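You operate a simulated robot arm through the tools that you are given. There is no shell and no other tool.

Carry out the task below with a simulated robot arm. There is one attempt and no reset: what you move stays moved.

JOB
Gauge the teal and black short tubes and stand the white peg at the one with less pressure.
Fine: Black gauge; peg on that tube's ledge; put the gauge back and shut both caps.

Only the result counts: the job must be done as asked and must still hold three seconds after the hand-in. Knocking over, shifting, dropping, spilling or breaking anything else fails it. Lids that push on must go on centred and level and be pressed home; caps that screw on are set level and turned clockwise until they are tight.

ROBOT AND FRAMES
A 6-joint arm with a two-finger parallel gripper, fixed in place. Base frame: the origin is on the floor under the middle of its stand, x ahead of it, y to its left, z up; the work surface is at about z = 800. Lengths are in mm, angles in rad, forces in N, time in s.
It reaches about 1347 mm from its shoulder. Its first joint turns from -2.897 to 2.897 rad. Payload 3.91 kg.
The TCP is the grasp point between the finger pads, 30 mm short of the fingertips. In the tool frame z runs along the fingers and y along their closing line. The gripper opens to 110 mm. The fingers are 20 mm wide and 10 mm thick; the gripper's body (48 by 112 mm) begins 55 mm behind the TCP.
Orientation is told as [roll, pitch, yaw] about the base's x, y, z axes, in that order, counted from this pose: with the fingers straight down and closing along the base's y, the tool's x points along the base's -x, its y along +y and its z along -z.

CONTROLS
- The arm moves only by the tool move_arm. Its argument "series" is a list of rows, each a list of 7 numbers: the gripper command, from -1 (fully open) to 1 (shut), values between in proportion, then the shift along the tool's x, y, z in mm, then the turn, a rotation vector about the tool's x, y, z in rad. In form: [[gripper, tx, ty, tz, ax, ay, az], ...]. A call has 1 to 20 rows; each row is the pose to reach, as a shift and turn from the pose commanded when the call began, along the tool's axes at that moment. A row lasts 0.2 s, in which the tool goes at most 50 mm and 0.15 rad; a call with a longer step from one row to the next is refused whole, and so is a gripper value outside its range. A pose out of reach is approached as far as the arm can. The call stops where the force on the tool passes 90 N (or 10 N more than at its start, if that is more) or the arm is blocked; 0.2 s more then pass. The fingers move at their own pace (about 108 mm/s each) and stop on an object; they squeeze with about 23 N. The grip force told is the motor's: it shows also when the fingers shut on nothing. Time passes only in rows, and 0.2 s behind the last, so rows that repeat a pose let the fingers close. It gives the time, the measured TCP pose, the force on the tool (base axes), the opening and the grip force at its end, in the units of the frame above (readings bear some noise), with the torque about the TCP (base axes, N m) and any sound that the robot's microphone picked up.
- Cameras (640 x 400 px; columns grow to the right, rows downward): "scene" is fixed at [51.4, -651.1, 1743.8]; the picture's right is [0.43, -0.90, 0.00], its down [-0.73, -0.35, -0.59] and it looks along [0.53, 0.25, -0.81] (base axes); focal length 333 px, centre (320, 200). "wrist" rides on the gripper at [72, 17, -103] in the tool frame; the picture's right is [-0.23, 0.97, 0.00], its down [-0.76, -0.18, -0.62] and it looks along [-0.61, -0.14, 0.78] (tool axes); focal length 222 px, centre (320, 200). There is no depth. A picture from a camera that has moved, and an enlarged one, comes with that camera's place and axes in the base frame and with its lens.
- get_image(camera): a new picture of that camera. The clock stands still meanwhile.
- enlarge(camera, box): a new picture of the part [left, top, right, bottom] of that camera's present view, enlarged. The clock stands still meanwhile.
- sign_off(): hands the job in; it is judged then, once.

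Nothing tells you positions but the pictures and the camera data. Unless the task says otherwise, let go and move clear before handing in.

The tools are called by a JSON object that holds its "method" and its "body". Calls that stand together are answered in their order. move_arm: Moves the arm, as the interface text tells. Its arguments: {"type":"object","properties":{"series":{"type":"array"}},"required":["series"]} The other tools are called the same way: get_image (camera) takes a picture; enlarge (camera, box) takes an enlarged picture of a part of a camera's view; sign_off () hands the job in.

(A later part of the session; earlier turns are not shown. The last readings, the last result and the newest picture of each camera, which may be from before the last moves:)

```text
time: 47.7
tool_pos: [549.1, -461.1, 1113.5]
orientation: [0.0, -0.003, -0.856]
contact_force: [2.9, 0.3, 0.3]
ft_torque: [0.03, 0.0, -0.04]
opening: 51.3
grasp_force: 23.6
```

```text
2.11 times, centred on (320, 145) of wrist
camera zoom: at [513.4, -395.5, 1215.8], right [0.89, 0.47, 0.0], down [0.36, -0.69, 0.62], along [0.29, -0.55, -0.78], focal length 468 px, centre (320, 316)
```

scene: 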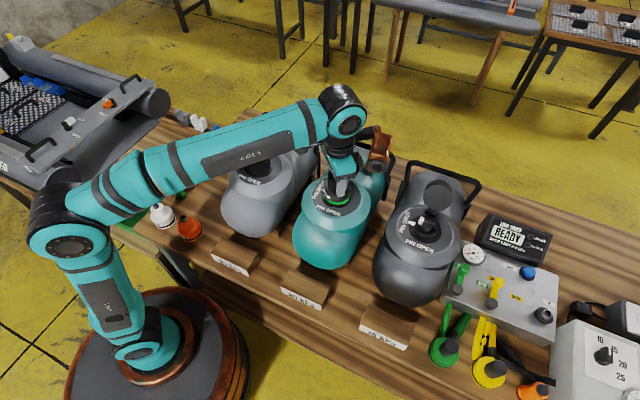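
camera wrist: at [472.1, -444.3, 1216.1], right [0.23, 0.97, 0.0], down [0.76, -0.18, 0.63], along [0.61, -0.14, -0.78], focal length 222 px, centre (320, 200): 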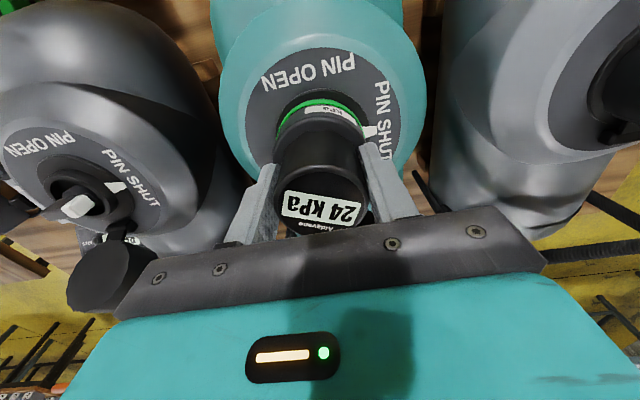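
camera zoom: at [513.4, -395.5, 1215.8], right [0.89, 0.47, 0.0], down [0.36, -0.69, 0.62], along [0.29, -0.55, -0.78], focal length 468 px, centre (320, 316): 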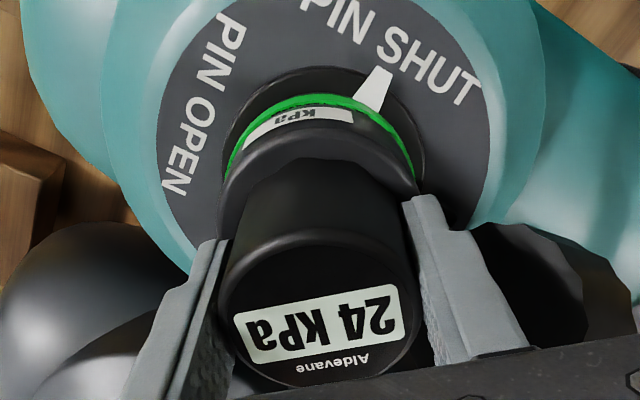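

Aligned with the gauge near −0.86 rad. First stage of the counter-clockwise turn.

{"method": "move_arm", "body": {"series": [[1, 0, 0, 1, 0, 0, -0.08], [1, 0, 0, 1, 0, 0, -0.16], [1, 0, 0, 1, 0, 0, -0.24], [1, 0, 0, 1, 0, 0, -0.32], [1, 0, 0, 1, 0, 0, -0.38]]}}

{"method": "move_arm", "body": {"series": [[1, 0, 0, 0, 0, 0, -0.05], [1, 0, 0, 0, 0, 0, -0.1]]}}

{"method": "enlarge", "body": {"camera": "wrist", "box": [230, 50, 410, 240]}}

```text
time: 48.9
tool_pos: [548.3, -462.7, 1111.2]
orientation: [-0.001, -0.004, -0.478]
contact_force: [3.8, 0.7, 7.6]
ft_torque: [0.04, -0.31, -0.26]
opening: 50.1
grasp_force: 23.5
```

```text
time: 49.5
tool_pos: [549.5, -461.7, 1112.4]
orientation: [0.0, -0.003, -0.376]
contact_force: [0.8, 1.8, 6.7]
ft_torque: [0.09, -0.05, -0.12]
opening: 50.1
grasp_force: 22.7
```

```text
2.11 times, centred on (320, 145) of wrist
camera zoom: at [486.6, -418.9, 1215.0], right [0.57, 0.82, 0.0], down [0.64, -0.44, 0.63], along [0.51, -0.36, -0.78], focal length 468 px, centre (320, 316)
```

zoom: 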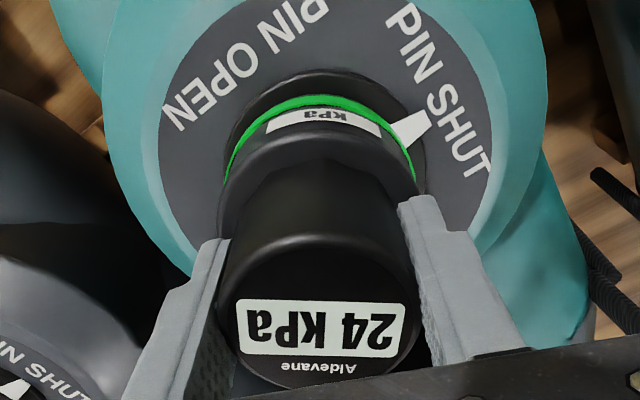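

This time it moved from about −0.86 to −0.61, so it is friction comparable to my grip rather than a fixed stop. I'll ratchet it: regrip aligned and turn counter-clockwise again.

{"method": "move_arm", "body": {"series": [[0.1, 0, 0, -1, 0, 0, 0], [-0.2, 0, 0, -1, 0, 0, 0.0], [-0.2, 0, 0, -1, 0, 0, 0.12], [-0.2, 0, 0, -1, 0, 0, 0.24], [1, 0, 0, -1, 0, 0, 0.24], [1, 0, 0, -1, 0, 0, 0.24], [1, 0, 0, -1, 0, 0, 0.24], [1, 0, 0, -1, 0, 0, 0.16], [1, 0, 0, -1, 0, 0, 0.08], [1, 0, 0, -1, 0, 0, 0.0], [1, 0, 0, -1, 0, 0, -0.08], [1, 0, 0, -1, 0, 0, -0.16]]}}

{"method": "enlarge", "body": {"camera": "wrist", "box": [230, 50, 410, 240]}}

{"method": "enlarge", "body": {"camera": "scene", "box": [305, 145, 375, 215]}}

```text
time: 52.1
tool_pos: [549.2, -461.0, 1113.4]
orientation: [-0.001, -0.003, -0.216]
contact_force: [1.9, 2.7, 0.7]
ft_torque: [0.19, -0.12, -0.37]
opening: 49.8
grasp_force: 23.0
```

```text
2.11 times, centred on (320, 145) of wrist
camera zoom: at [480.7, -429.3, 1215.7], right [0.43, 0.9, 0.0], down [0.7, -0.34, 0.63], along [0.56, -0.27, -0.78], focal length 468 px, centre (320, 316)
```

zoom: 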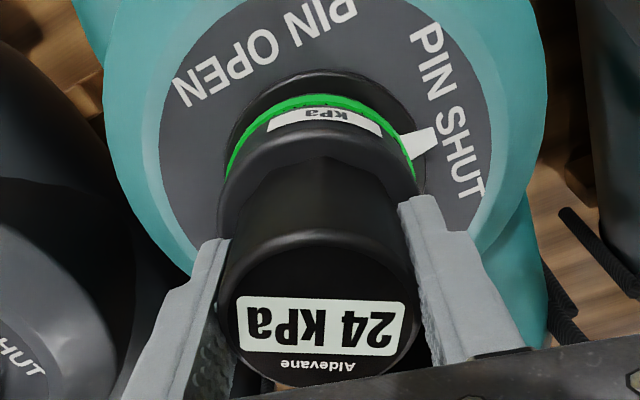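

```text
5.71 times, centred on (340, 180) of scene
camera zoom: at [51.4, -651.1, 1743.8], right [0.43, -0.9, 0.0], down [-0.73, -0.35, -0.59], along [0.53, 0.25, -0.81], focal length 1904 px, centre (206, 314)
```

zoom: 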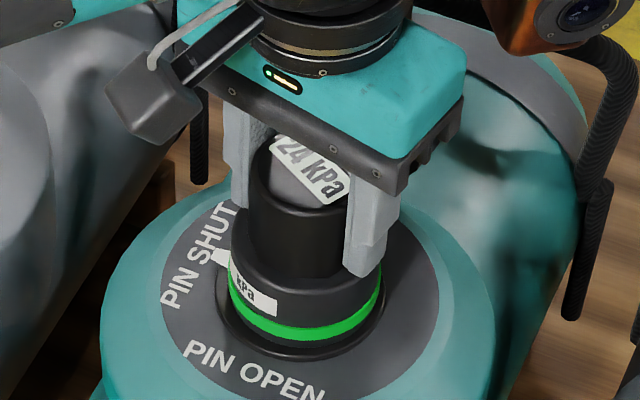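

The opening has dropped to 49.8 mm, which suggests the body is faceted: I had been gripping on corners, and it has now settled onto flats, which hold much more torque. I'll continue counter-clockwise slowly from here without re-gripping.

{"method": "move_arm", "body": {"series": [[1, 0, 0, 0, 0, 0, -0.04], [1, 0, 0, 0, 0, 0, -0.08], [1, 0, 0, 0, 0, 0, -0.12], [1, 0, 0, 0, 0, 0, -0.16]]}}

{"method": "enlarge", "body": {"camera": "wrist", "box": [230, 50, 410, 240]}}

```text
time: 53.1
tool_pos: [550.2, -462.4, 1112.2]
orientation: [-0.002, -0.003, -0.058]
contact_force: [0.9, 1.7, -0.5]
ft_torque: [0.44, -0.15, -0.28]
opening: 51.2
grasp_force: 23.0
```

```text
2.11 times, centred on (320, 145) of wrist
camera zoom: at [476.5, -440.4, 1215.5], right [0.28, 0.96, 0.0], down [0.75, -0.22, 0.62], along [0.6, -0.18, -0.78], focal length 468 px, centre (320, 316)
```

zoom: 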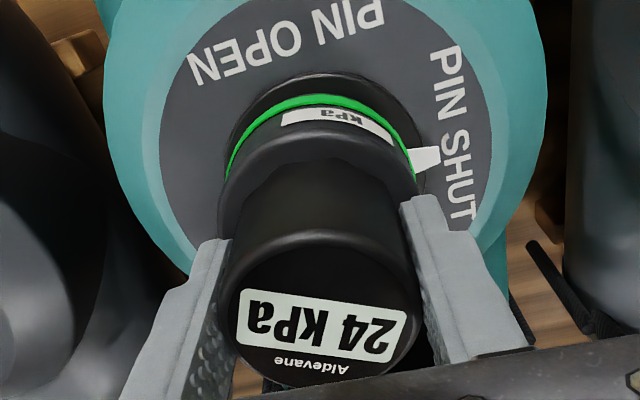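

The gauge is still held near −0.4 rad and the grip slipped at about 0.3–0.4 N·m. The wider base (Ø67) gives more leverage, so I'll release, go down around the base and grip there.

{"method": "move_arm", "body": {"series": [[0.1, 0, 0, 0, 0, 0, 0], [-0.6, 0, 0, 0, 0, 0, 0.1], [-0.6, 0, 0, 0, 0, 0, 0.22], [-0.6, 0, 0, 0, 0, 0, 0.35], [-0.6, 0, 0, 0, 0, 0, 0.35]]}}

{"method": "get_image", "body": {"camera": "wrist"}}

{"method": "enlarge", "body": {"camera": "scene", "box": [305, 145, 375, 215]}}

```text
time: 54.3
tool_pos: [550.1, -462.5, 1112.7]
orientation: [-0.001, -0.003, -0.409]
contact_force: [0.1, 0.0, -0.6]
ft_torque: [0.02, -0.03, 0.01]
opening: 88.2
grasp_force: 0.0
```

```text
taken
camera wrist: at [488.1, -417.2, 1215.6], right [0.6, 0.8, 0.0], down [0.63, -0.47, 0.62], along [0.5, -0.37, -0.78], focal length 222 px, centre (320, 200)
```

wrist: 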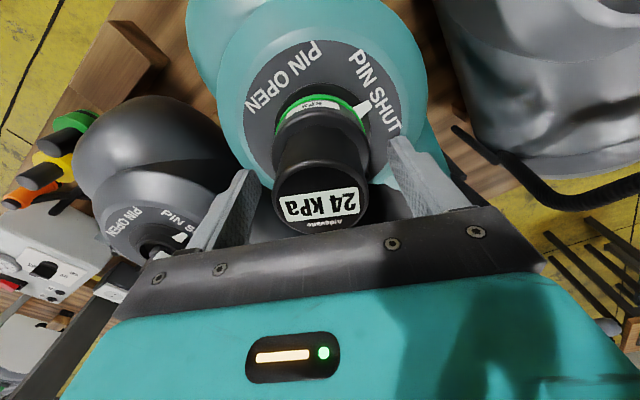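

```text
5.71 times, centred on (340, 180) of scene
camera zoom: at [51.4, -651.1, 1743.8], right [0.43, -0.9, 0.0], down [-0.73, -0.35, -0.59], along [0.53, 0.25, -0.81], focal length 1904 px, centre (206, 314)
```

zoom: 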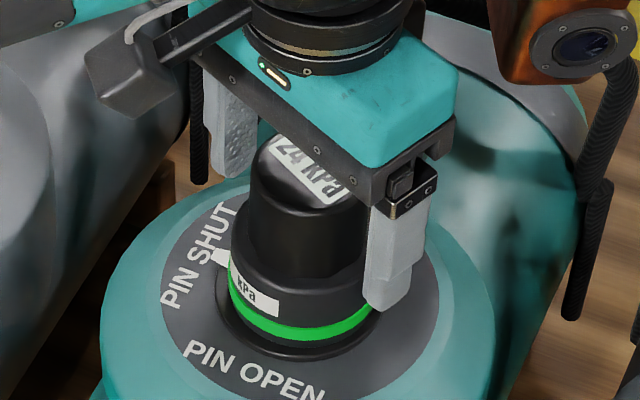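

I have clear space around the base. I'll descend carefully to z≈1077 and grip the base.

{"method": "move_arm", "body": {"series": [[-0.6, 0, 0, 10, 0, 0, 0], [-0.6, 0, 0, 20, 0, 0, 0], [-0.6, 0, 0, 30, 0, 0, 0], [-0.6, 0, 0, 36, 0, 0, 0], [-0.6, 0, 0, 36, 0, 0, 0], [1, 0, 0, 36, 0, 0, 0], [1, 0, 0, 36, 0, 0, 0], [1, 0, 0, 36, 0, 0, 0]]}}

{"method": "enlarge", "body": {"camera": "scene", "box": [305, 145, 375, 215]}}

{"method": "get_image", "body": {"camera": "wrist"}}

```text
time: 56.1
tool_pos: [549.0, -462.9, 1076.5]
orientation: [0.0, -0.001, -0.409]
contact_force: [-1.7, -9.1, 0.1]
ft_torque: [-0.31, -0.04, -0.05]
opening: 67.4
grasp_force: 23.5
```

```text
5.71 times, centred on (340, 180) of scene
camera zoom: at [51.4, -651.1, 1743.8], right [0.43, -0.9, 0.0], down [-0.73, -0.35, -0.59], along [0.53, 0.25, -0.81], focal length 1904 px, centre (206, 314)
```

zoom: 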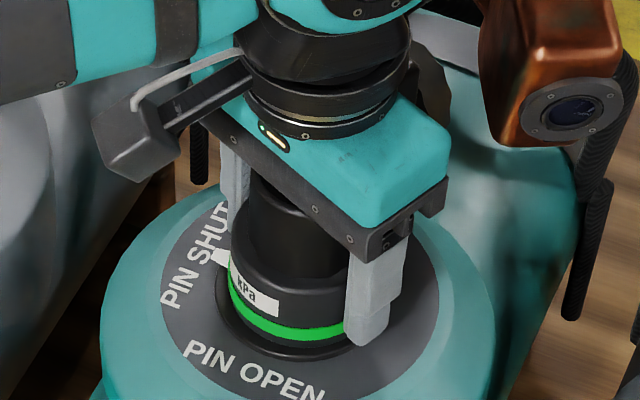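

```text
taken
camera wrist: at [488.1, -418.2, 1179.5], right [0.6, 0.8, 0.0], down [0.63, -0.46, 0.62], along [0.5, -0.37, -0.78], focal length 222 px, centre (320, 200)
```

wrist: 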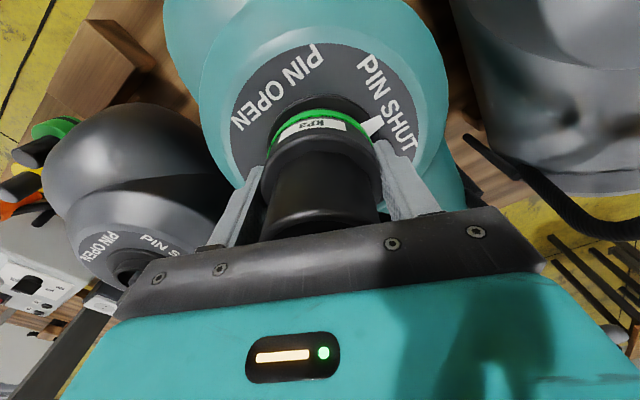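

The base is held at 67.4 mm with a slight side load. I'll nudge to relieve it and turn counter-clockwise.

{"method": "move_arm", "body": {"series": [[1, 0, -0.7, 0, 0, 0, 0], [1, 0, -0.7, 0, 0, 0, -0.06], [1, 0, -0.7, 0, 0, 0, -0.12], [1, 0, -0.7, 0, 0, 0, -0.18], [1, 0, -0.7, 0, 0, 0, -0.24]]}}

{"method": "enlarge", "body": {"camera": "scene", "box": [305, 145, 375, 215]}}

{"method": "enlarge", "body": {"camera": "wrist", "box": [230, 50, 410, 240]}}

```text
time: 57.3
tool_pos: [548.8, -460.9, 1076.8]
orientation: [0.0, -0.002, -0.165]
contact_force: [1.5, 1.8, -1.1]
ft_torque: [0.44, -0.26, -0.37]
opening: 67.5
grasp_force: 22.3
```

```text
5.71 times, centred on (340, 180) of scene
camera zoom: at [51.4, -651.1, 1743.8], right [0.43, -0.9, 0.0], down [-0.73, -0.35, -0.59], along [0.53, 0.25, -0.81], focal length 1904 px, centre (206, 314)
```

zoom: 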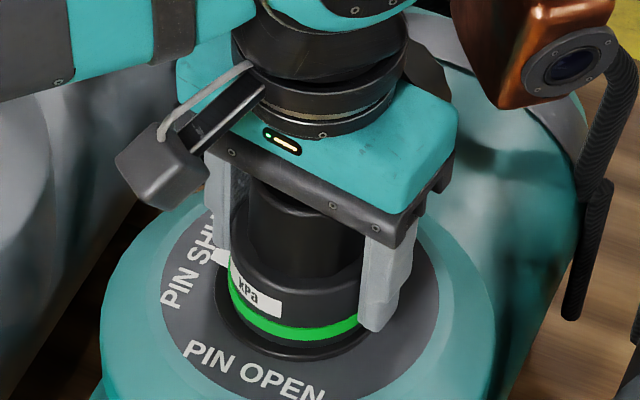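

```text
2.11 times, centred on (320, 145) of wrist
camera zoom: at [479.6, -432.5, 1179.8], right [0.39, 0.92, 0.0], down [0.72, -0.3, 0.62], along [0.58, -0.24, -0.78], focal length 468 px, centre (320, 316)
```

zoom: 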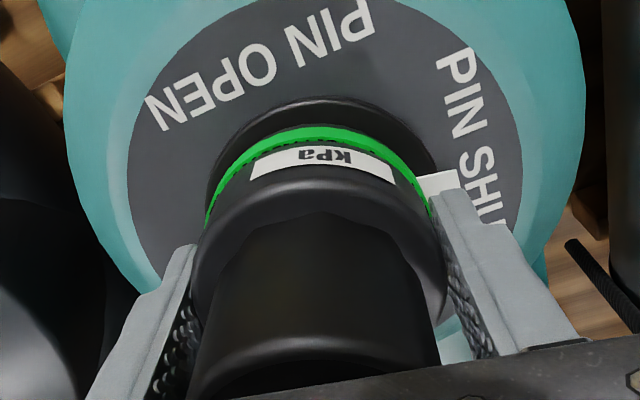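

The base grip also slipped at 0.37 N·m. I'll compare the gauge's height now with the earlier unlocked view, using the same enlargement, to understand the mechanism.

{"method": "enlarge", "body": {"camera": "scene", "box": [325, 180, 360, 210]}}

{"method": "enlarge", "body": {"camera": "wrist", "box": [270, 90, 370, 160]}}

```text
13.33 times, centred on (342, 195) of scene
camera zoom: at [51.4, -651.1, 1743.8], right [0.43, -0.9, 0.0], down [-0.73, -0.35, -0.59], along [0.53, 0.25, -0.81], focal length 4443 px, centre (20, 267)
```

zoom: 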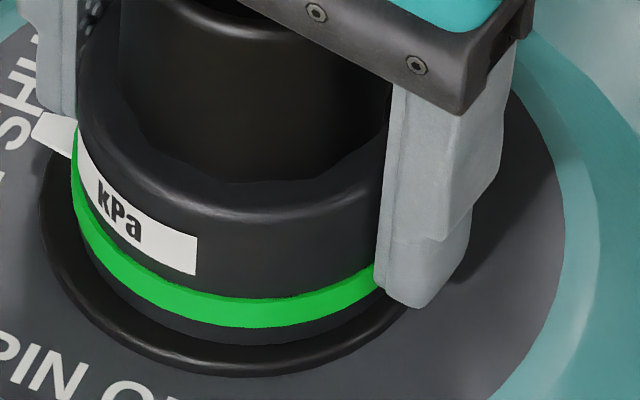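

```text
5.71 times, centred on (320, 125) of wrist
camera zoom: at [479.6, -432.5, 1179.8], right [0.39, 0.92, 0.0], down [0.72, -0.3, 0.62], along [0.58, -0.24, -0.78], focal length 1269 px, centre (320, 629)
```

zoom: 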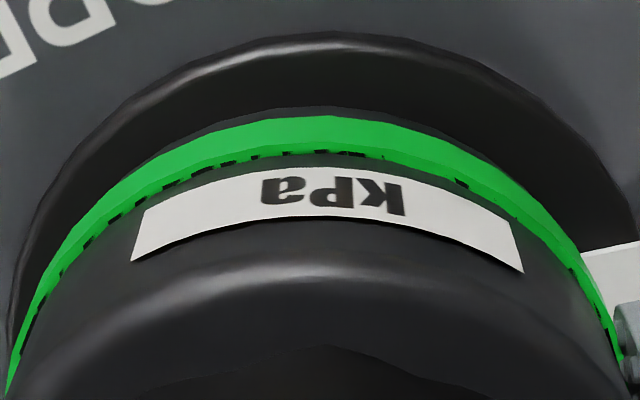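

The gauge is at about −0.43 rad and hasn't moved vertically. Next I'll try a moderate press with a grip on the flats, about 0.26 rad off my earlier angle, and turn counter-clockwise.

{"method": "move_arm", "body": {"series": [[0.0, 0, 0, 0, 0, 0, 0], [-0.6, 0, 0, 0, 0, 0, 0], [-0.6, 0, 0, -15, 0, 0, 0], [-0.4, 0, 0, -34, 0, 0, 0], [-0.2, 0, 0, -35, 0, 0, 0], [1, 0, 0, -35, 0, 0, 0], [1, 0, 0, -35, 0, 0, 0], [1, 0, 0, -35, 0, 0, 0]]}}

{"method": "enlarge", "body": {"camera": "wrist", "box": [230, 50, 410, 240]}}

```text
time: 59.1
tool_pos: [549.2, -462.2, 1112.8]
orientation: [-0.002, -0.003, -0.167]
contact_force: [5.4, -3.0, 16.3]
ft_torque: [0.13, -0.09, -0.01]
opening: 50.2
grasp_force: 23.5
```

```text
2.11 times, centred on (320, 145) of wrist
camera zoom: at [479.1, -432.5, 1215.4], right [0.39, 0.92, 0.0], down [0.72, -0.3, 0.63], along [0.58, -0.24, -0.78], focal length 468 px, centre (320, 316)
```

zoom: 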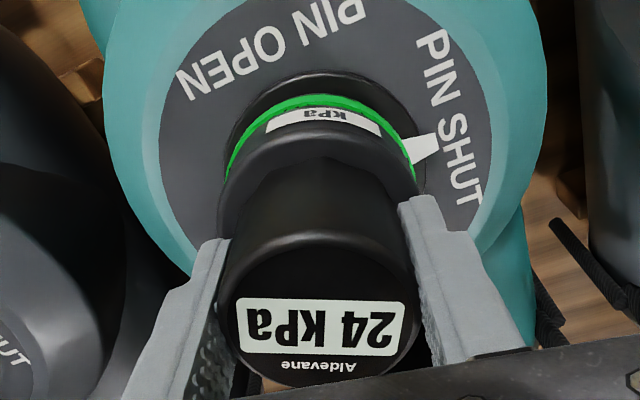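

The grip is on the flats (50.2 mm) with a 16 N press. Now I'll turn counter-clockwise in small steps.

{"method": "move_arm", "body": {"series": [[1, 0, 0, 0.3, 0, 0, -0.04], [1, 0, 0, 0.3, 0, 0, -0.08]]}}

{"method": "move_arm", "body": {"series": [[1, 0, 0, 0, 0, 0, -0.04], [1, 0, 0, 0, 0, 0, -0.08]]}}

{"method": "enlarge", "body": {"camera": "wrist", "box": [230, 50, 410, 240]}}

```text
time: 59.7
tool_pos: [549.9, -462.3, 1111.6]
orientation: [-0.001, -0.002, -0.085]
contact_force: [2.7, 0.9, 16.3]
ft_torque: [0.31, -0.02, -0.32]
opening: 50.7
grasp_force: 22.9
```

```text
time: 60.3
tool_pos: [549.0, -462.7, 1112.2]
orientation: [-0.002, -0.002, -0.007]
contact_force: [5.0, 0.4, 17.1]
ft_torque: [0.41, -0.24, -0.32]
opening: 50.6
grasp_force: 23.3
```

```text
2.11 times, centred on (320, 145) of wrist
camera zoom: at [475.2, -443.9, 1214.9], right [0.23, 0.97, 0.0], down [0.76, -0.18, 0.63], along [0.61, -0.15, -0.78], focal length 468 px, centre (320, 316)
```

zoom: 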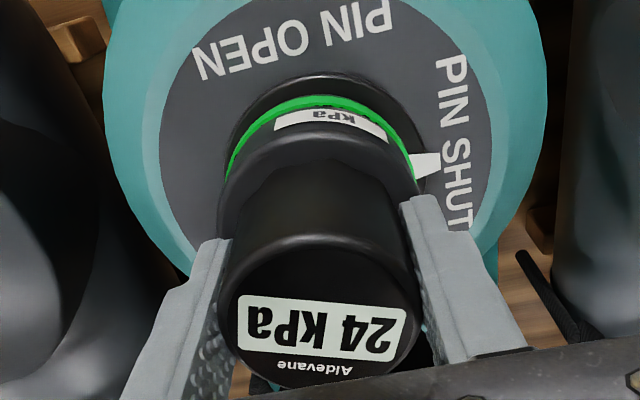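

It may be creeping. I'll keep turning counter-clockwise under the same light press.

{"method": "move_arm", "body": {"series": [[1, 0, 0, 0, 0, 0, -0.05], [1, 0, 0, 0, 0, 0, -0.1], [1, 0, 0, 0, 0, 0, -0.15]]}}

{"method": "enlarge", "body": {"camera": "wrist", "box": [230, 50, 410, 240]}}

{"method": "enlarge", "body": {"camera": "scene", "box": [325, 180, 360, 210]}}

```text
time: 61.1
tool_pos: [549.3, -461.2, 1111.9]
orientation: [-0.002, -0.001, 0.144]
contact_force: [3.1, 2.4, 16.5]
ft_torque: [0.39, -0.11, -0.23]
opening: 50.8
grasp_force: 23.0
```

```text
2.11 times, centred on (320, 145) of wrist
camera zoom: at [473.4, -455.1, 1214.9], right [0.09, 1.0, 0.0], down [0.78, -0.07, 0.63], along [0.62, -0.06, -0.78], focal length 468 px, centre (320, 316)
```

zoom: 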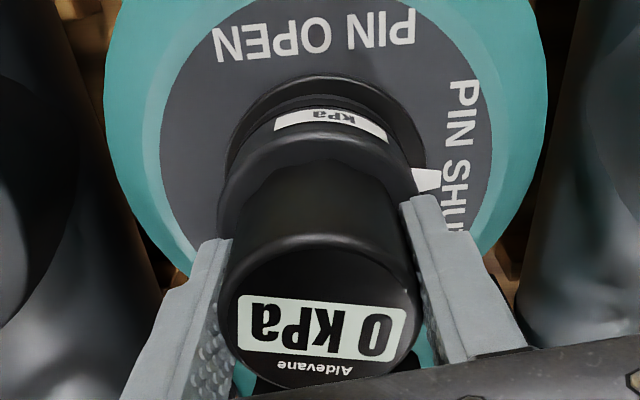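

```text
13.33 times, centred on (342, 195) of scene
camera zoom: at [51.4, -651.1, 1743.8], right [0.43, -0.9, 0.0], down [-0.73, -0.35, -0.59], along [0.53, 0.25, -0.81], focal length 4443 px, centre (20, 267)
```

zoom: 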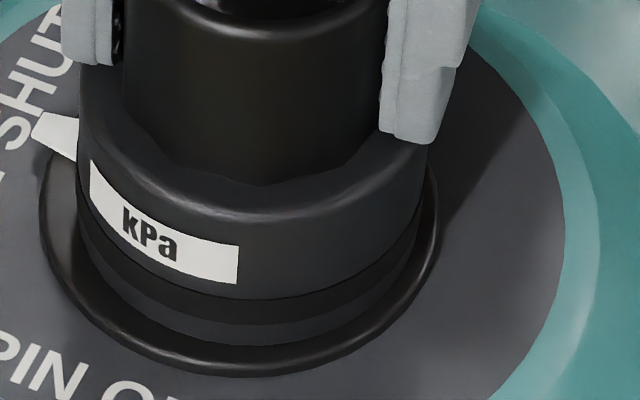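

It's unlocked: the band is black and the display is back to 0 kPa. So release needs a light press plus the counter-clockwise turn. Now I'll lift gently and check that it's free.

{"method": "move_arm", "body": {"series": [[1, 0, 0, -3, 0, 0, 0], [1, 0, 0, -7, 0, 0, 0], [1, 0, 0, -11, 0, 0, 0], [1, 0, 0, -11, 0, 0, 0]]}}

{"method": "enlarge", "body": {"camera": "scene", "box": [305, 145, 375, 215]}}

```text
time: 62.1
tool_pos: [550.5, -462.9, 1121.6]
orientation: [-0.002, -0.001, 0.142]
contact_force: [0.9, 0.6, -1.3]
ft_torque: [-0.01, 0.01, -0.02]
opening: 50.4
grasp_force: 23.0
```

```text
5.71 times, centred on (340, 180) of scene
camera zoom: at [51.4, -651.1, 1743.8], right [0.43, -0.9, 0.0], down [-0.73, -0.35, -0.59], along [0.53, 0.25, -0.81], focal length 1904 px, centre (206, 314)
```

zoom: 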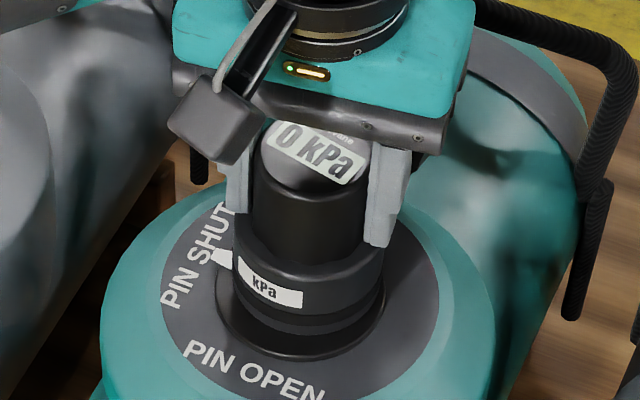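

The gauge lifts freely. I'll carry it up and over to the black valve, which I put at about [551,-704].

{"method": "move_arm", "body": {"series": [[1, 0, 0, -40, 0, 0, 0], [1, 0, 0, -80, 0, 0, 0], [1, 6, -42, -80, 0, 0, -0.03], [1, 12, -84, -80, 0, 0, -0.06], [1, 18, -126, -80, 0, 0, -0.09], [1, 24, -168, -80, 0, 0, -0.12], [1, 29, -210, -80, 0, 0, -0.15], [1, 33.3, -239.7, -80, 0, 0, -0.16], [1, 33.3, -239.7, -80, 0, 0, -0.16]]}}

{"method": "get_image", "body": {"camera": "wrist"}}

{"method": "enlarge", "body": {"camera": "scene", "box": [390, 160, 470, 250]}}

{"method": "enlarge", "body": {"camera": "scene", "box": [305, 145, 375, 215]}}

```text
time: 64.1
tool_pos: [540.8, -690.4, 1181.0]
orientation: [-0.006, -0.003, 0.3]
contact_force: [0.9, 0.3, -1.8]
ft_torque: [-0.03, 0.03, 0.01]
opening: 50.4
grasp_force: 23.1
out of reach, approached as far as the arm can: row 7, 8, 9
```

```text
taken
camera wrist: at [464.1, -695.6, 1283.8], right [-0.07, 1.0, 0.0], down [0.78, 0.06, 0.63], along [0.62, 0.04, -0.78], focal length 222 px, centre (320, 200)
```

wrist: 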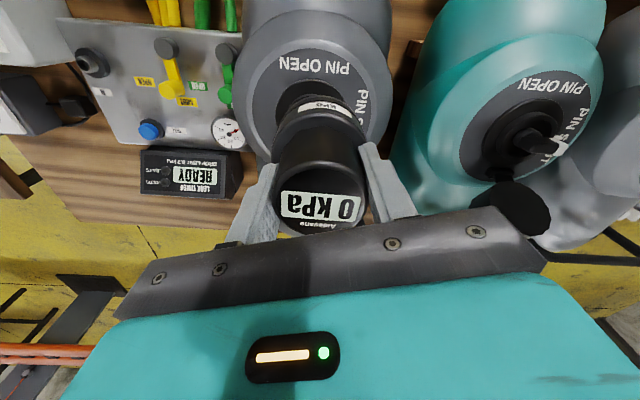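

```text
4.44 times, centred on (430, 205) of scene
camera zoom: at [51.4, -651.1, 1743.8], right [0.43, -0.9, 0.0], down [-0.73, -0.35, -0.59], along [0.53, 0.25, -0.81], focal length 1481 px, centre (-169, 178)
```

zoom: 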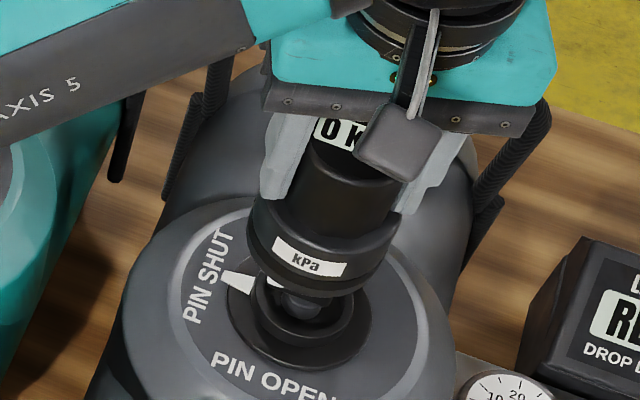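

```text
5.71 times, centred on (340, 180) of scene
camera zoom: at [51.4, -651.1, 1743.8], right [0.43, -0.9, 0.0], down [-0.73, -0.35, -0.59], along [0.53, 0.25, -0.81], focal length 1904 px, centre (206, 314)
```

zoom: 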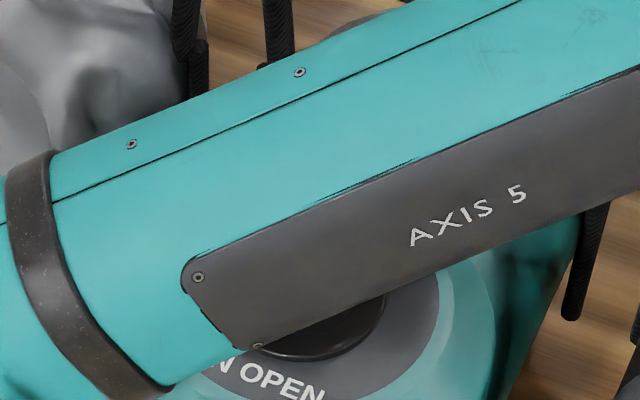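

The black valve is near the reach limit at this height. Lower should be reachable, so I'll descend a bit and see where the tool ends up.

{"method": "move_arm", "body": {"series": [[1, 0, 0, 10, 0, 0, 0], [1, 0, 0, 22, 0, 0, 0], [1, 0, 0, 22, 0, 0, 0]]}}

```text
time: 64.9
tool_pos: [539.4, -690.9, 1160.5]
orientation: [-0.001, -0.003, 0.302]
contact_force: [-0.2, -0.4, -2.0]
ft_torque: [0.0, 0.01, 0.02]
opening: 50.4
grasp_force: 22.6
```

The commanded pose follows the reached one. Next I'll go laterally toward the valve axis while lowering slightly.

{"method": "move_arm", "body": {"series": [[1, -2, -5, 4, 0, 0, 0], [1, -4, -10, 8, 0, 0, 0], [1, -6.2, -15.6, 10, 0, 0, 0], [1, -6.2, -15.6, 10, 0, 0, 0]]}}

{"method": "enlarge", "body": {"camera": "wrist", "box": [230, 50, 410, 240]}}

{"method": "enlarge", "body": {"camera": "scene", "box": [395, 170, 465, 250]}}

```text
time: 65.9
tool_pos: [550.9, -703.4, 1149.4]
orientation: [-0.002, -0.003, 0.302]
contact_force: [-0.6, -0.1, -1.5]
ft_torque: [0.04, 0.07, 0.0]
opening: 50.5
grasp_force: 23.1
```

```text
2.11 times, centred on (320, 145) of wrist
camera zoom: at [474.9, -708.5, 1252.3], right [-0.07, 1.0, 0.0], down [0.78, 0.06, 0.62], along [0.62, 0.04, -0.78], focal length 468 px, centre (320, 316)
```

zoom: 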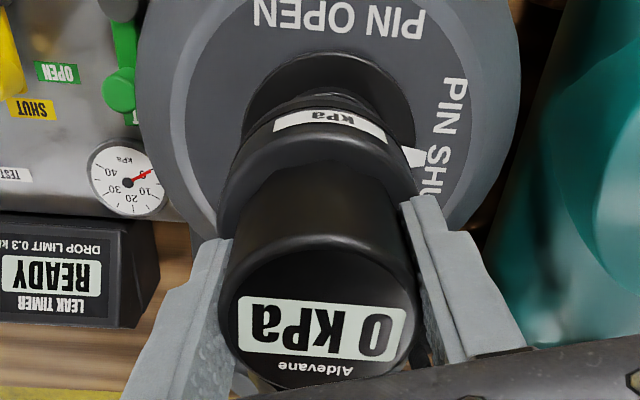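

```text
5.00 times, centred on (430, 210) of scene
camera zoom: at [51.4, -651.1, 1743.8], right [0.43, -0.9, 0.0], down [-0.73, -0.35, -0.59], along [0.53, 0.25, -0.81], focal length 1666 px, centre (-230, 150)
```

zoom: 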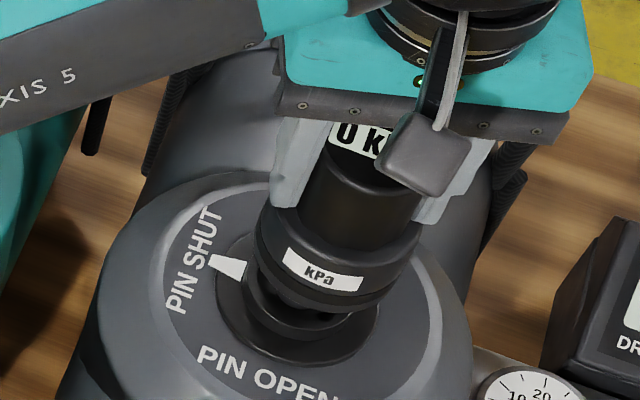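

I'm over the black valve. I'll measure the flange's extents in the scene view, where the teal valve calibrated well, to get the black axis accurately.

{"method": "enlarge", "body": {"camera": "scene", "box": [410, 215, 440, 240]}}

{"method": "enlarge", "body": {"camera": "scene", "box": [425, 210, 455, 235]}}

{"method": "enlarge", "body": {"camera": "scene", "box": [410, 190, 450, 222]}}

```text
16.00 times, centred on (425, 228) of scene
camera zoom: at [51.4, -651.1, 1743.8], right [0.43, -0.9, 0.0], down [-0.73, -0.35, -0.59], along [0.53, 0.25, -0.81], focal length 5332 px, centre (-1360, -240)
```

zoom: 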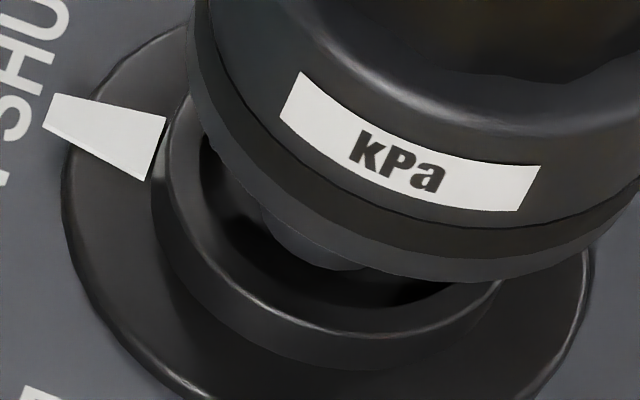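

```text
16.00 times, centred on (440, 222) of scene
camera zoom: at [51.4, -651.1, 1743.8], right [0.43, -0.9, 0.0], down [-0.73, -0.35, -0.59], along [0.53, 0.25, -0.81], focal length 5332 px, centre (-1600, -160)
```

zoom: 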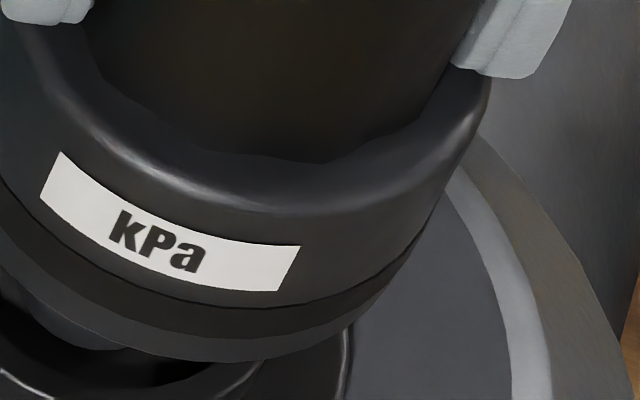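

```text
12.50 times, centred on (430, 206) of scene
camera zoom: at [51.4, -651.1, 1743.8], right [0.43, -0.9, 0.0], down [-0.73, -0.35, -0.59], along [0.53, 0.25, -0.81], focal length 4166 px, centre (-1055, 125)
```

zoom: 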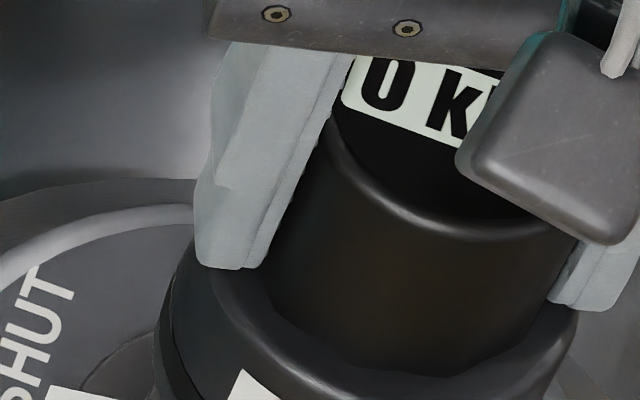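

I need the flange's near edge too.

{"method": "enlarge", "body": {"camera": "scene", "box": [410, 225, 445, 250]}}

```text
16.00 times, centred on (428, 238) of scene
camera zoom: at [51.4, -651.1, 1743.8], right [0.43, -0.9, 0.0], down [-0.73, -0.35, -0.59], along [0.53, 0.25, -0.81], focal length 5332 px, centre (-1400, -400)
```

zoom: 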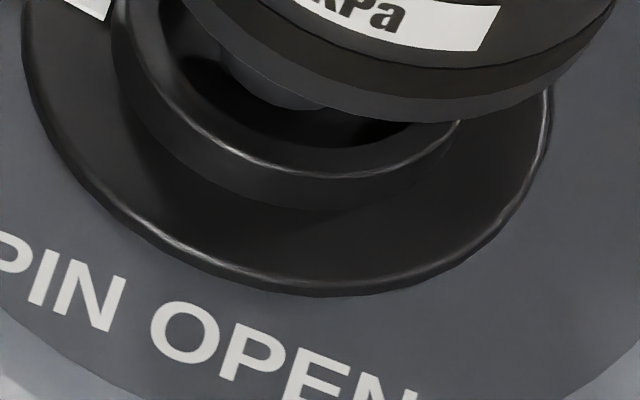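

The black axis works out to about [549.6,-703.4], and the gauge is within 1 mm of it. I'll lower it toward the collar.

{"method": "move_arm", "body": {"series": [[1, 0, 0, 8, 0, 0, 0], [1, 0, 0, 16, 0, 0, 0], [1, 0, 0, 24, 0, 0, 0], [1, 0, 0, 30, 0, 0, 0], [1, 0, 0, 30, 0, 0, 0]]}}

{"method": "enlarge", "body": {"camera": "scene", "box": [395, 170, 465, 250]}}

{"method": "enlarge", "body": {"camera": "wrist", "box": [230, 50, 410, 240]}}

```text
time: 67.1
tool_pos: [551.4, -702.4, 1119.8]
orientation: [-0.002, -0.002, 0.302]
contact_force: [-1.9, 5.8, 6.4]
ft_torque: [0.55, 0.27, 0.01]
opening: 50.6
grasp_force: 22.6
```

```text
5.00 times, centred on (430, 210) of scene
camera zoom: at [51.4, -651.1, 1743.8], right [0.43, -0.9, 0.0], down [-0.73, -0.35, -0.59], along [0.53, 0.25, -0.81], focal length 1666 px, centre (-230, 150)
```

zoom: 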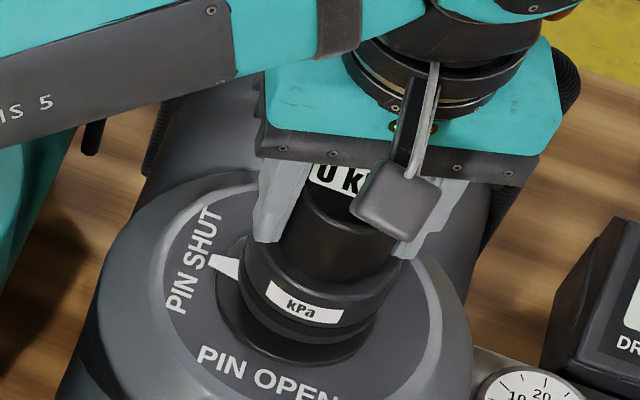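

```text
2.11 times, centred on (320, 145) of wrist
camera zoom: at [474.7, -707.7, 1223.1], right [-0.07, 1.0, 0.0], down [0.78, 0.06, 0.62], along [0.62, 0.04, -0.78], focal length 468 px, centre (320, 316)
```

zoom: 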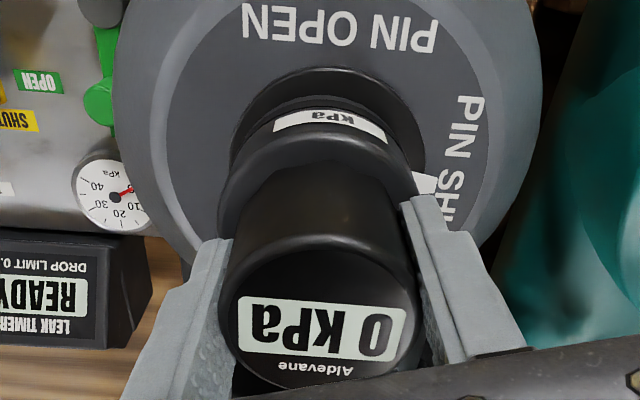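

There is light rim contact pushing toward +y, so I'll shift about 1 mm that way and continue down.

{"method": "move_arm", "body": {"series": [[1, 0.1, 1.1, -1, 0, 0, 0], [1, 0.1, 1.1, 1, 0, 0, 0], [1, 0.1, 1.1, 3, 0, 0, 0], [1, 0.1, 1.1, 3, 0, 0, 0]]}}

```text
time: 68.1
tool_pos: [550.9, -702.8, 1116.1]
orientation: [-0.002, -0.003, 0.302]
contact_force: [-3.1, 6.0, 2.1]
ft_torque: [0.49, 0.23, 0.01]
opening: 50.5
grasp_force: 23.7
```

It is entering the collar now. One more small shift toward (−x,+y), then down to the seat.

{"method": "move_arm", "body": {"series": [[1, 0.2, 0.8, 0, 0, 0, 0], [1, 0.2, 0.8, 2, 0, 0, 0], [1, 0.2, 0.8, 4, 0, 0, 0], [1, 0.2, 0.8, 5, 0, 0, 0], [1, 0.2, 0.8, 5, 0, 0, 0]]}}

{"method": "enlarge", "body": {"camera": "scene", "box": [395, 170, 465, 250]}}

```text
time: 69.3
tool_pos: [549.1, -700.8, 1112.8]
orientation: [-0.002, -0.001, 0.301]
contact_force: [-0.6, -4.4, 10.4]
ft_torque: [-0.08, 0.28, 0.06]
opening: 50.3
grasp_force: 23.3
```

```text
5.00 times, centred on (430, 210) of scene
camera zoom: at [51.4, -651.1, 1743.8], right [0.43, -0.9, 0.0], down [-0.73, -0.35, -0.59], along [0.53, 0.25, -0.81], focal length 1666 px, centre (-230, 150)
```

zoom: 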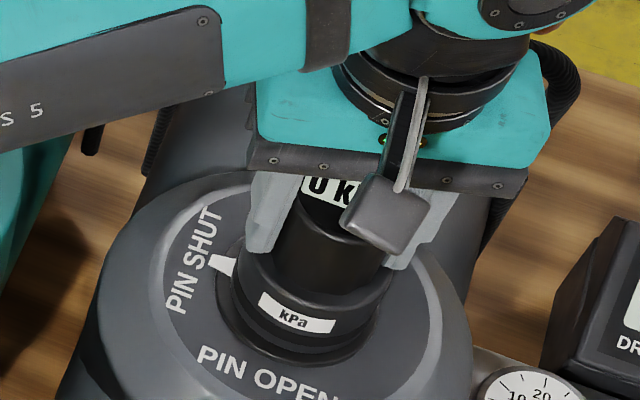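

Seated at z≈1113 with 10 N. Now the clockwise turn to lock.

{"method": "move_arm", "body": {"series": [[1, 0, -0.3, 0, 0, 0, 0.1], [1, 0, -0.3, 0, 0, 0, 0.2], [1, 0, -0.3, 0, 0, 0, 0.3], [1, 0, -0.3, 0, 0, 0, 0.4], [1, 0, -0.3, 0, 0, 0, 0.5], [1, 0, -0.3, 0, 0, 0, 0.6], [1, 0, -0.3, 0, 0, 0, 0.6]]}}

{"method": "enlarge", "body": {"camera": "wrist", "box": [230, 50, 410, 240]}}

{"method": "enlarge", "body": {"camera": "scene", "box": [395, 170, 465, 250]}}

```text
time: 70.9
tool_pos: [548.5, -702.3, 1112.5]
orientation: [-0.002, -0.003, -0.299]
contact_force: [-2.1, 0.6, 14.5]
ft_torque: [0.24, 0.04, -0.17]
opening: 50.5
grasp_force: 22.9
```

```text
2.11 times, centred on (320, 145) of wrist
camera zoom: at [483.7, -663.4, 1214.9], right [0.5, 0.86, 0.0], down [0.67, -0.39, 0.63], along [0.54, -0.32, -0.78], focal length 468 px, centre (320, 316)
```

zoom: 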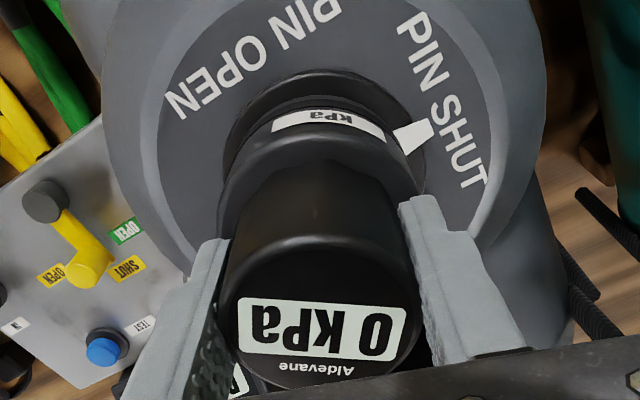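

```text
5.00 times, centred on (430, 210) of scene
camera zoom: at [51.4, -651.1, 1743.8], right [0.43, -0.9, 0.0], down [-0.73, -0.35, -0.59], along [0.53, 0.25, -0.81], focal length 1666 px, centre (-230, 150)
```

zoom: 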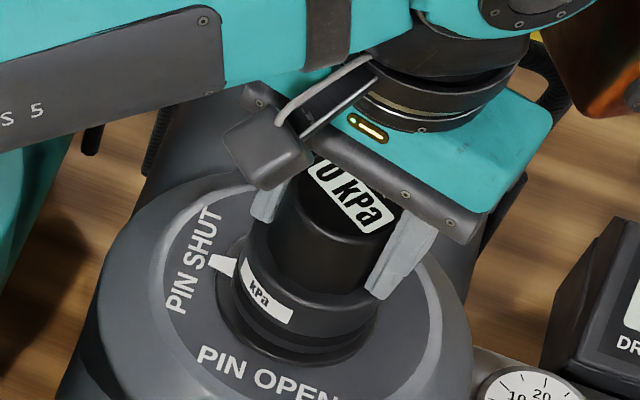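

Not locked yet. I'll keep turning clockwise.

{"method": "move_arm", "body": {"series": [[1, 0, 0, 0, 0, 0, 0.1], [1, 0, 0, 0, 0, 0, 0.2], [1, 0, 0, 0, 0, 0, 0.3], [1, 0, 0, 0, 0, 0, 0.3]]}}

{"method": "enlarge", "body": {"camera": "wrist", "box": [230, 50, 410, 240]}}

```text
time: 71.9
tool_pos: [549.5, -700.8, 1111.8]
orientation: [-0.001, -0.001, -0.6]
contact_force: [0.0, 2.8, 11.2]
ft_torque: [0.07, -0.04, -0.16]
opening: 50.2
grasp_force: 23.3
```

```text
2.11 times, centred on (320, 145) of wrist
camera zoom: at [498.0, -646.1, 1215.0], right [0.74, 0.68, 0.0], down [0.53, -0.58, 0.63], along [0.42, -0.46, -0.78], focal length 468 px, centre (320, 316)
```

zoom: 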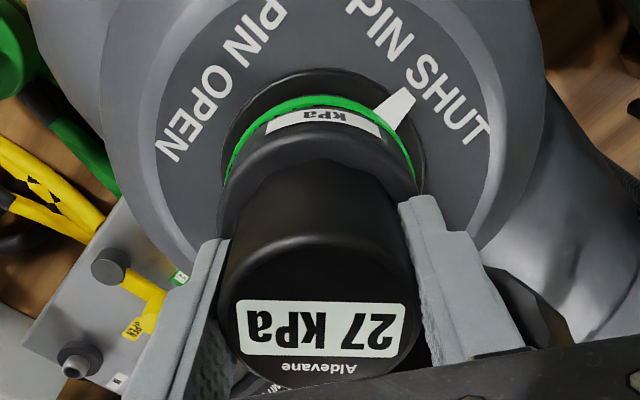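

Locked with the band green, and black appears to read 27 kPa. I'll enlarge to confirm.

{"method": "enlarge", "body": {"camera": "wrist", "box": [280, 170, 370, 240]}}

```text
5.71 times, centred on (325, 205) of wrist
camera zoom: at [498.0, -646.1, 1215.0], right [0.74, 0.68, 0.0], down [0.53, -0.58, 0.63], along [0.42, -0.46, -0.78], focal length 1269 px, centre (291, 171)
```

zoom: 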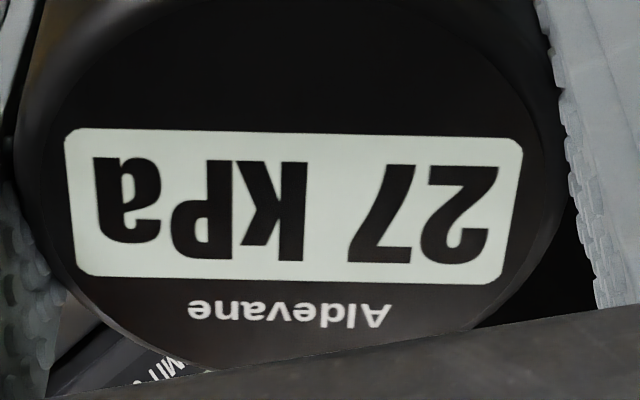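

Black reads 27 kPa against teal's 24 kPa, so teal has less and the white peg goes to teal's ledge. Now I'll unlock here the way that worked before, with about a 16 N press while turning counter-clockwise.

{"method": "move_arm", "body": {"series": [[1, 0, 0, 0.3, 0, 0, 0], [1, 0, 0, 0.3, 0, 0, -0.07], [1, 0, 0, 0.3, 0, 0, -0.14], [1, 0, 0, 0.3, 0, 0, -0.21], [1, 0, 0, 0.3, 0, 0, -0.28], [1, 0, 0, 0.3, 0, 0, -0.35], [1, 0, 0, 0.3, 0, 0, -0.42], [1, 0, 0, 0.3, 0, 0, -0.49], [1, 0, 0, 0.3, 0, 0, -0.56]]}}

{"method": "enlarge", "body": {"camera": "wrist", "box": [230, 50, 410, 240]}}

```text
time: 73.9
tool_pos: [549.4, -701.0, 1112.1]
orientation: [-0.001, -0.004, -0.037]
contact_force: [12.8, -10.8, 27.7]
ft_torque: [0.02, -0.67, -0.29]
opening: 50.0
grasp_force: 22.8
```

```text
2.11 times, centred on (320, 145) of wrist
camera zoom: at [476.2, -681.5, 1214.8], right [0.26, 0.96, 0.0], down [0.75, -0.2, 0.63], along [0.6, -0.17, -0.78], focal length 468 px, centre (320, 316)
```

zoom: 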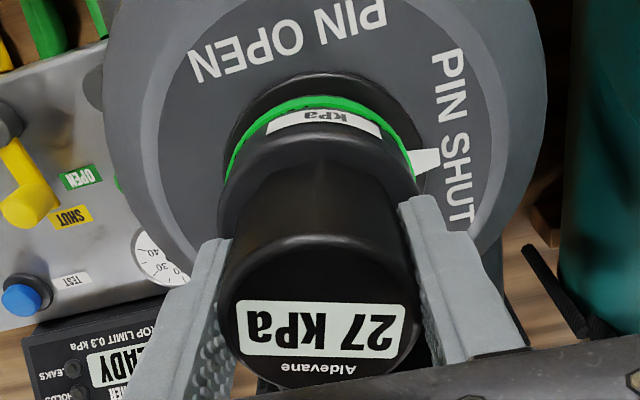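

The gauge is following on the flats, now at about −0.26 rad. I'll ease the side load and continue counter-clockwise.

{"method": "move_arm", "body": {"series": [[1, -0.8, -0.8, -0.3, 0, 0, -0.05], [1, -0.8, -0.8, -0.3, 0, 0, -0.1], [1, -0.8, -0.8, -0.3, 0, 0, -0.15], [1, -0.8, -0.8, -0.3, 0, 0, -0.2]]}}

{"method": "enlarge", "body": {"camera": "wrist", "box": [230, 50, 410, 240]}}

```text
time: 74.9
tool_pos: [549.9, -702.7, 1112.2]
orientation: [-0.003, -0.001, 0.162]
contact_force: [2.6, 6.6, 16.4]
ft_torque: [0.75, 0.25, -0.2]
opening: 50.2
grasp_force: 22.9
```

```text
2.11 times, centred on (320, 145) of wrist
camera zoom: at [474.4, -696.1, 1214.9], right [0.07, 1.0, 0.0], down [0.78, -0.05, 0.62], along [0.62, -0.04, -0.78], focal length 468 px, centre (320, 316)
```

zoom: 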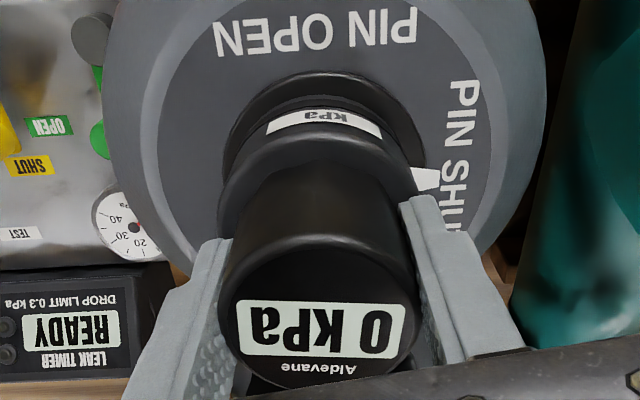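

Unlocked again, showing 0 kPa. I'll lift it off gently.

{"method": "move_arm", "body": {"series": [[1, 0, 0, -1, 0, 0, -0.05], [1, 0, 0, -4, 0, 0, -0.05], [1, 0, 0, -9, 0, 0, -0.05], [1, 0, 0, -14, 0, 0, -0.05], [1, 0, 0, -14, 0, 0, -0.05]]}}

{"method": "enlarge", "body": {"camera": "scene", "box": [395, 170, 465, 250]}}

```text
time: 76.1
tool_pos: [551.1, -702.6, 1125.2]
orientation: [-0.001, -0.003, 0.211]
contact_force: [0.1, 1.1, -0.9]
ft_torque: [-0.03, -0.01, 0.0]
opening: 50.1
grasp_force: 22.9
```

```text
5.00 times, centred on (430, 210) of scene
camera zoom: at [51.4, -651.1, 1743.8], right [0.43, -0.9, 0.0], down [-0.73, -0.35, -0.59], along [0.53, 0.25, -0.81], focal length 1666 px, centre (-230, 150)
```

zoom: 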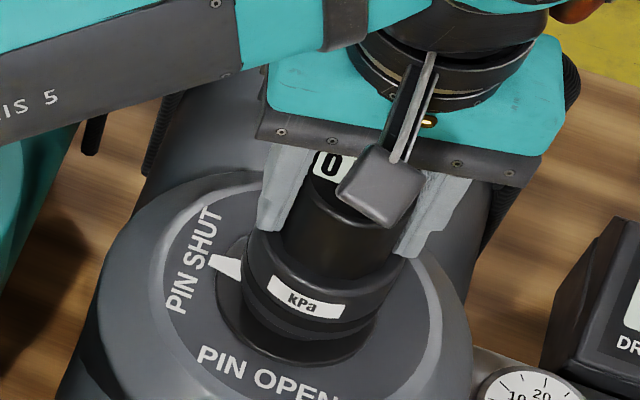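

Free. I'll carry the gauge back high over the tubes to its place at about [498.3,-28.3].

{"method": "move_arm", "body": {"series": [[1, 0, 0, -25, 0, 0, 0], [1, -4.2, 19.6, -45, 0, 0, 0], [1, -10.6, 59.1, -65, 0, 0, 0], [1, -16.1, 104, -80, 0, 0, 0], [1, -22.3, 151.7, -85, 0, 0, 0], [1, -27.4, 199.7, -85, 0, 0, 0], [1, -32.6, 247.7, -85, 0, 0, 0], [1, -37.7, 295.7, -85, 0, 0, 0], [1, -42.9, 343.7, -85, 0, 0, 0], [1, -48.1, 391.7, -85, 0, 0, 0], [1, -53.2, 439.7, -85, 0, 0, 0], [1, -59.4, 487.4, -85, 0, 0, 0], [1, -65.5, 535.2, -85, 0, 0, 0], [1, -73.6, 582.6, -85, 0, 0, 0], [1, -81.1, 627, -85, 0, 0, 0], [1, -90.1, 670.4, -85, 0, 0, 0], [1, -90.1, 670.4, -85, 0, 0, 0]]}}

{"method": "get_image", "body": {"camera": "wrist"}}

{"method": "get_image", "body": {"camera": "scene"}}

```text
time: 79.7
tool_pos: [496.0, -28.0, 1209.3]
orientation: [-0.002, -0.002, 0.213]
contact_force: [0.8, 0.7, -1.4]
ft_torque: [0.0, 0.0, 0.0]
opening: 50.0
grasp_force: 23.0
```

```text
taken
camera wrist: at [420.4, -26.2, 1311.6], right [0.02, 1.0, 0.0], down [0.78, -0.01, 0.62], along [0.62, -0.01, -0.78], focal length 222 px, centre (320, 200)
```

wrist: 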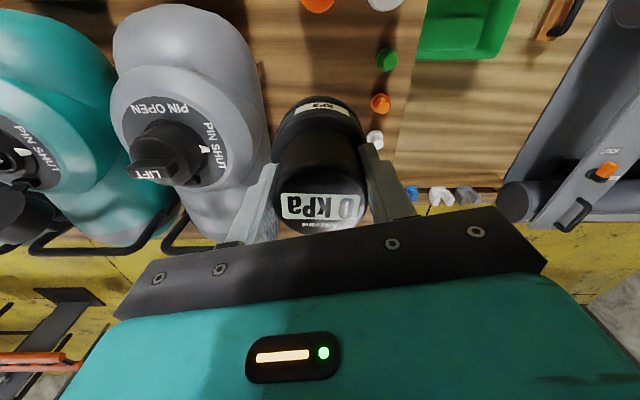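

```text
taken
```

scene: 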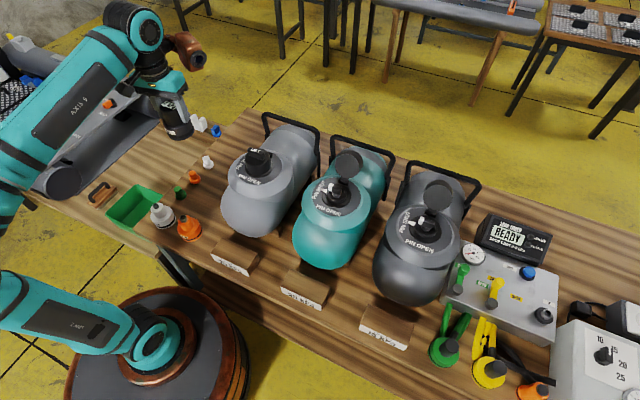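

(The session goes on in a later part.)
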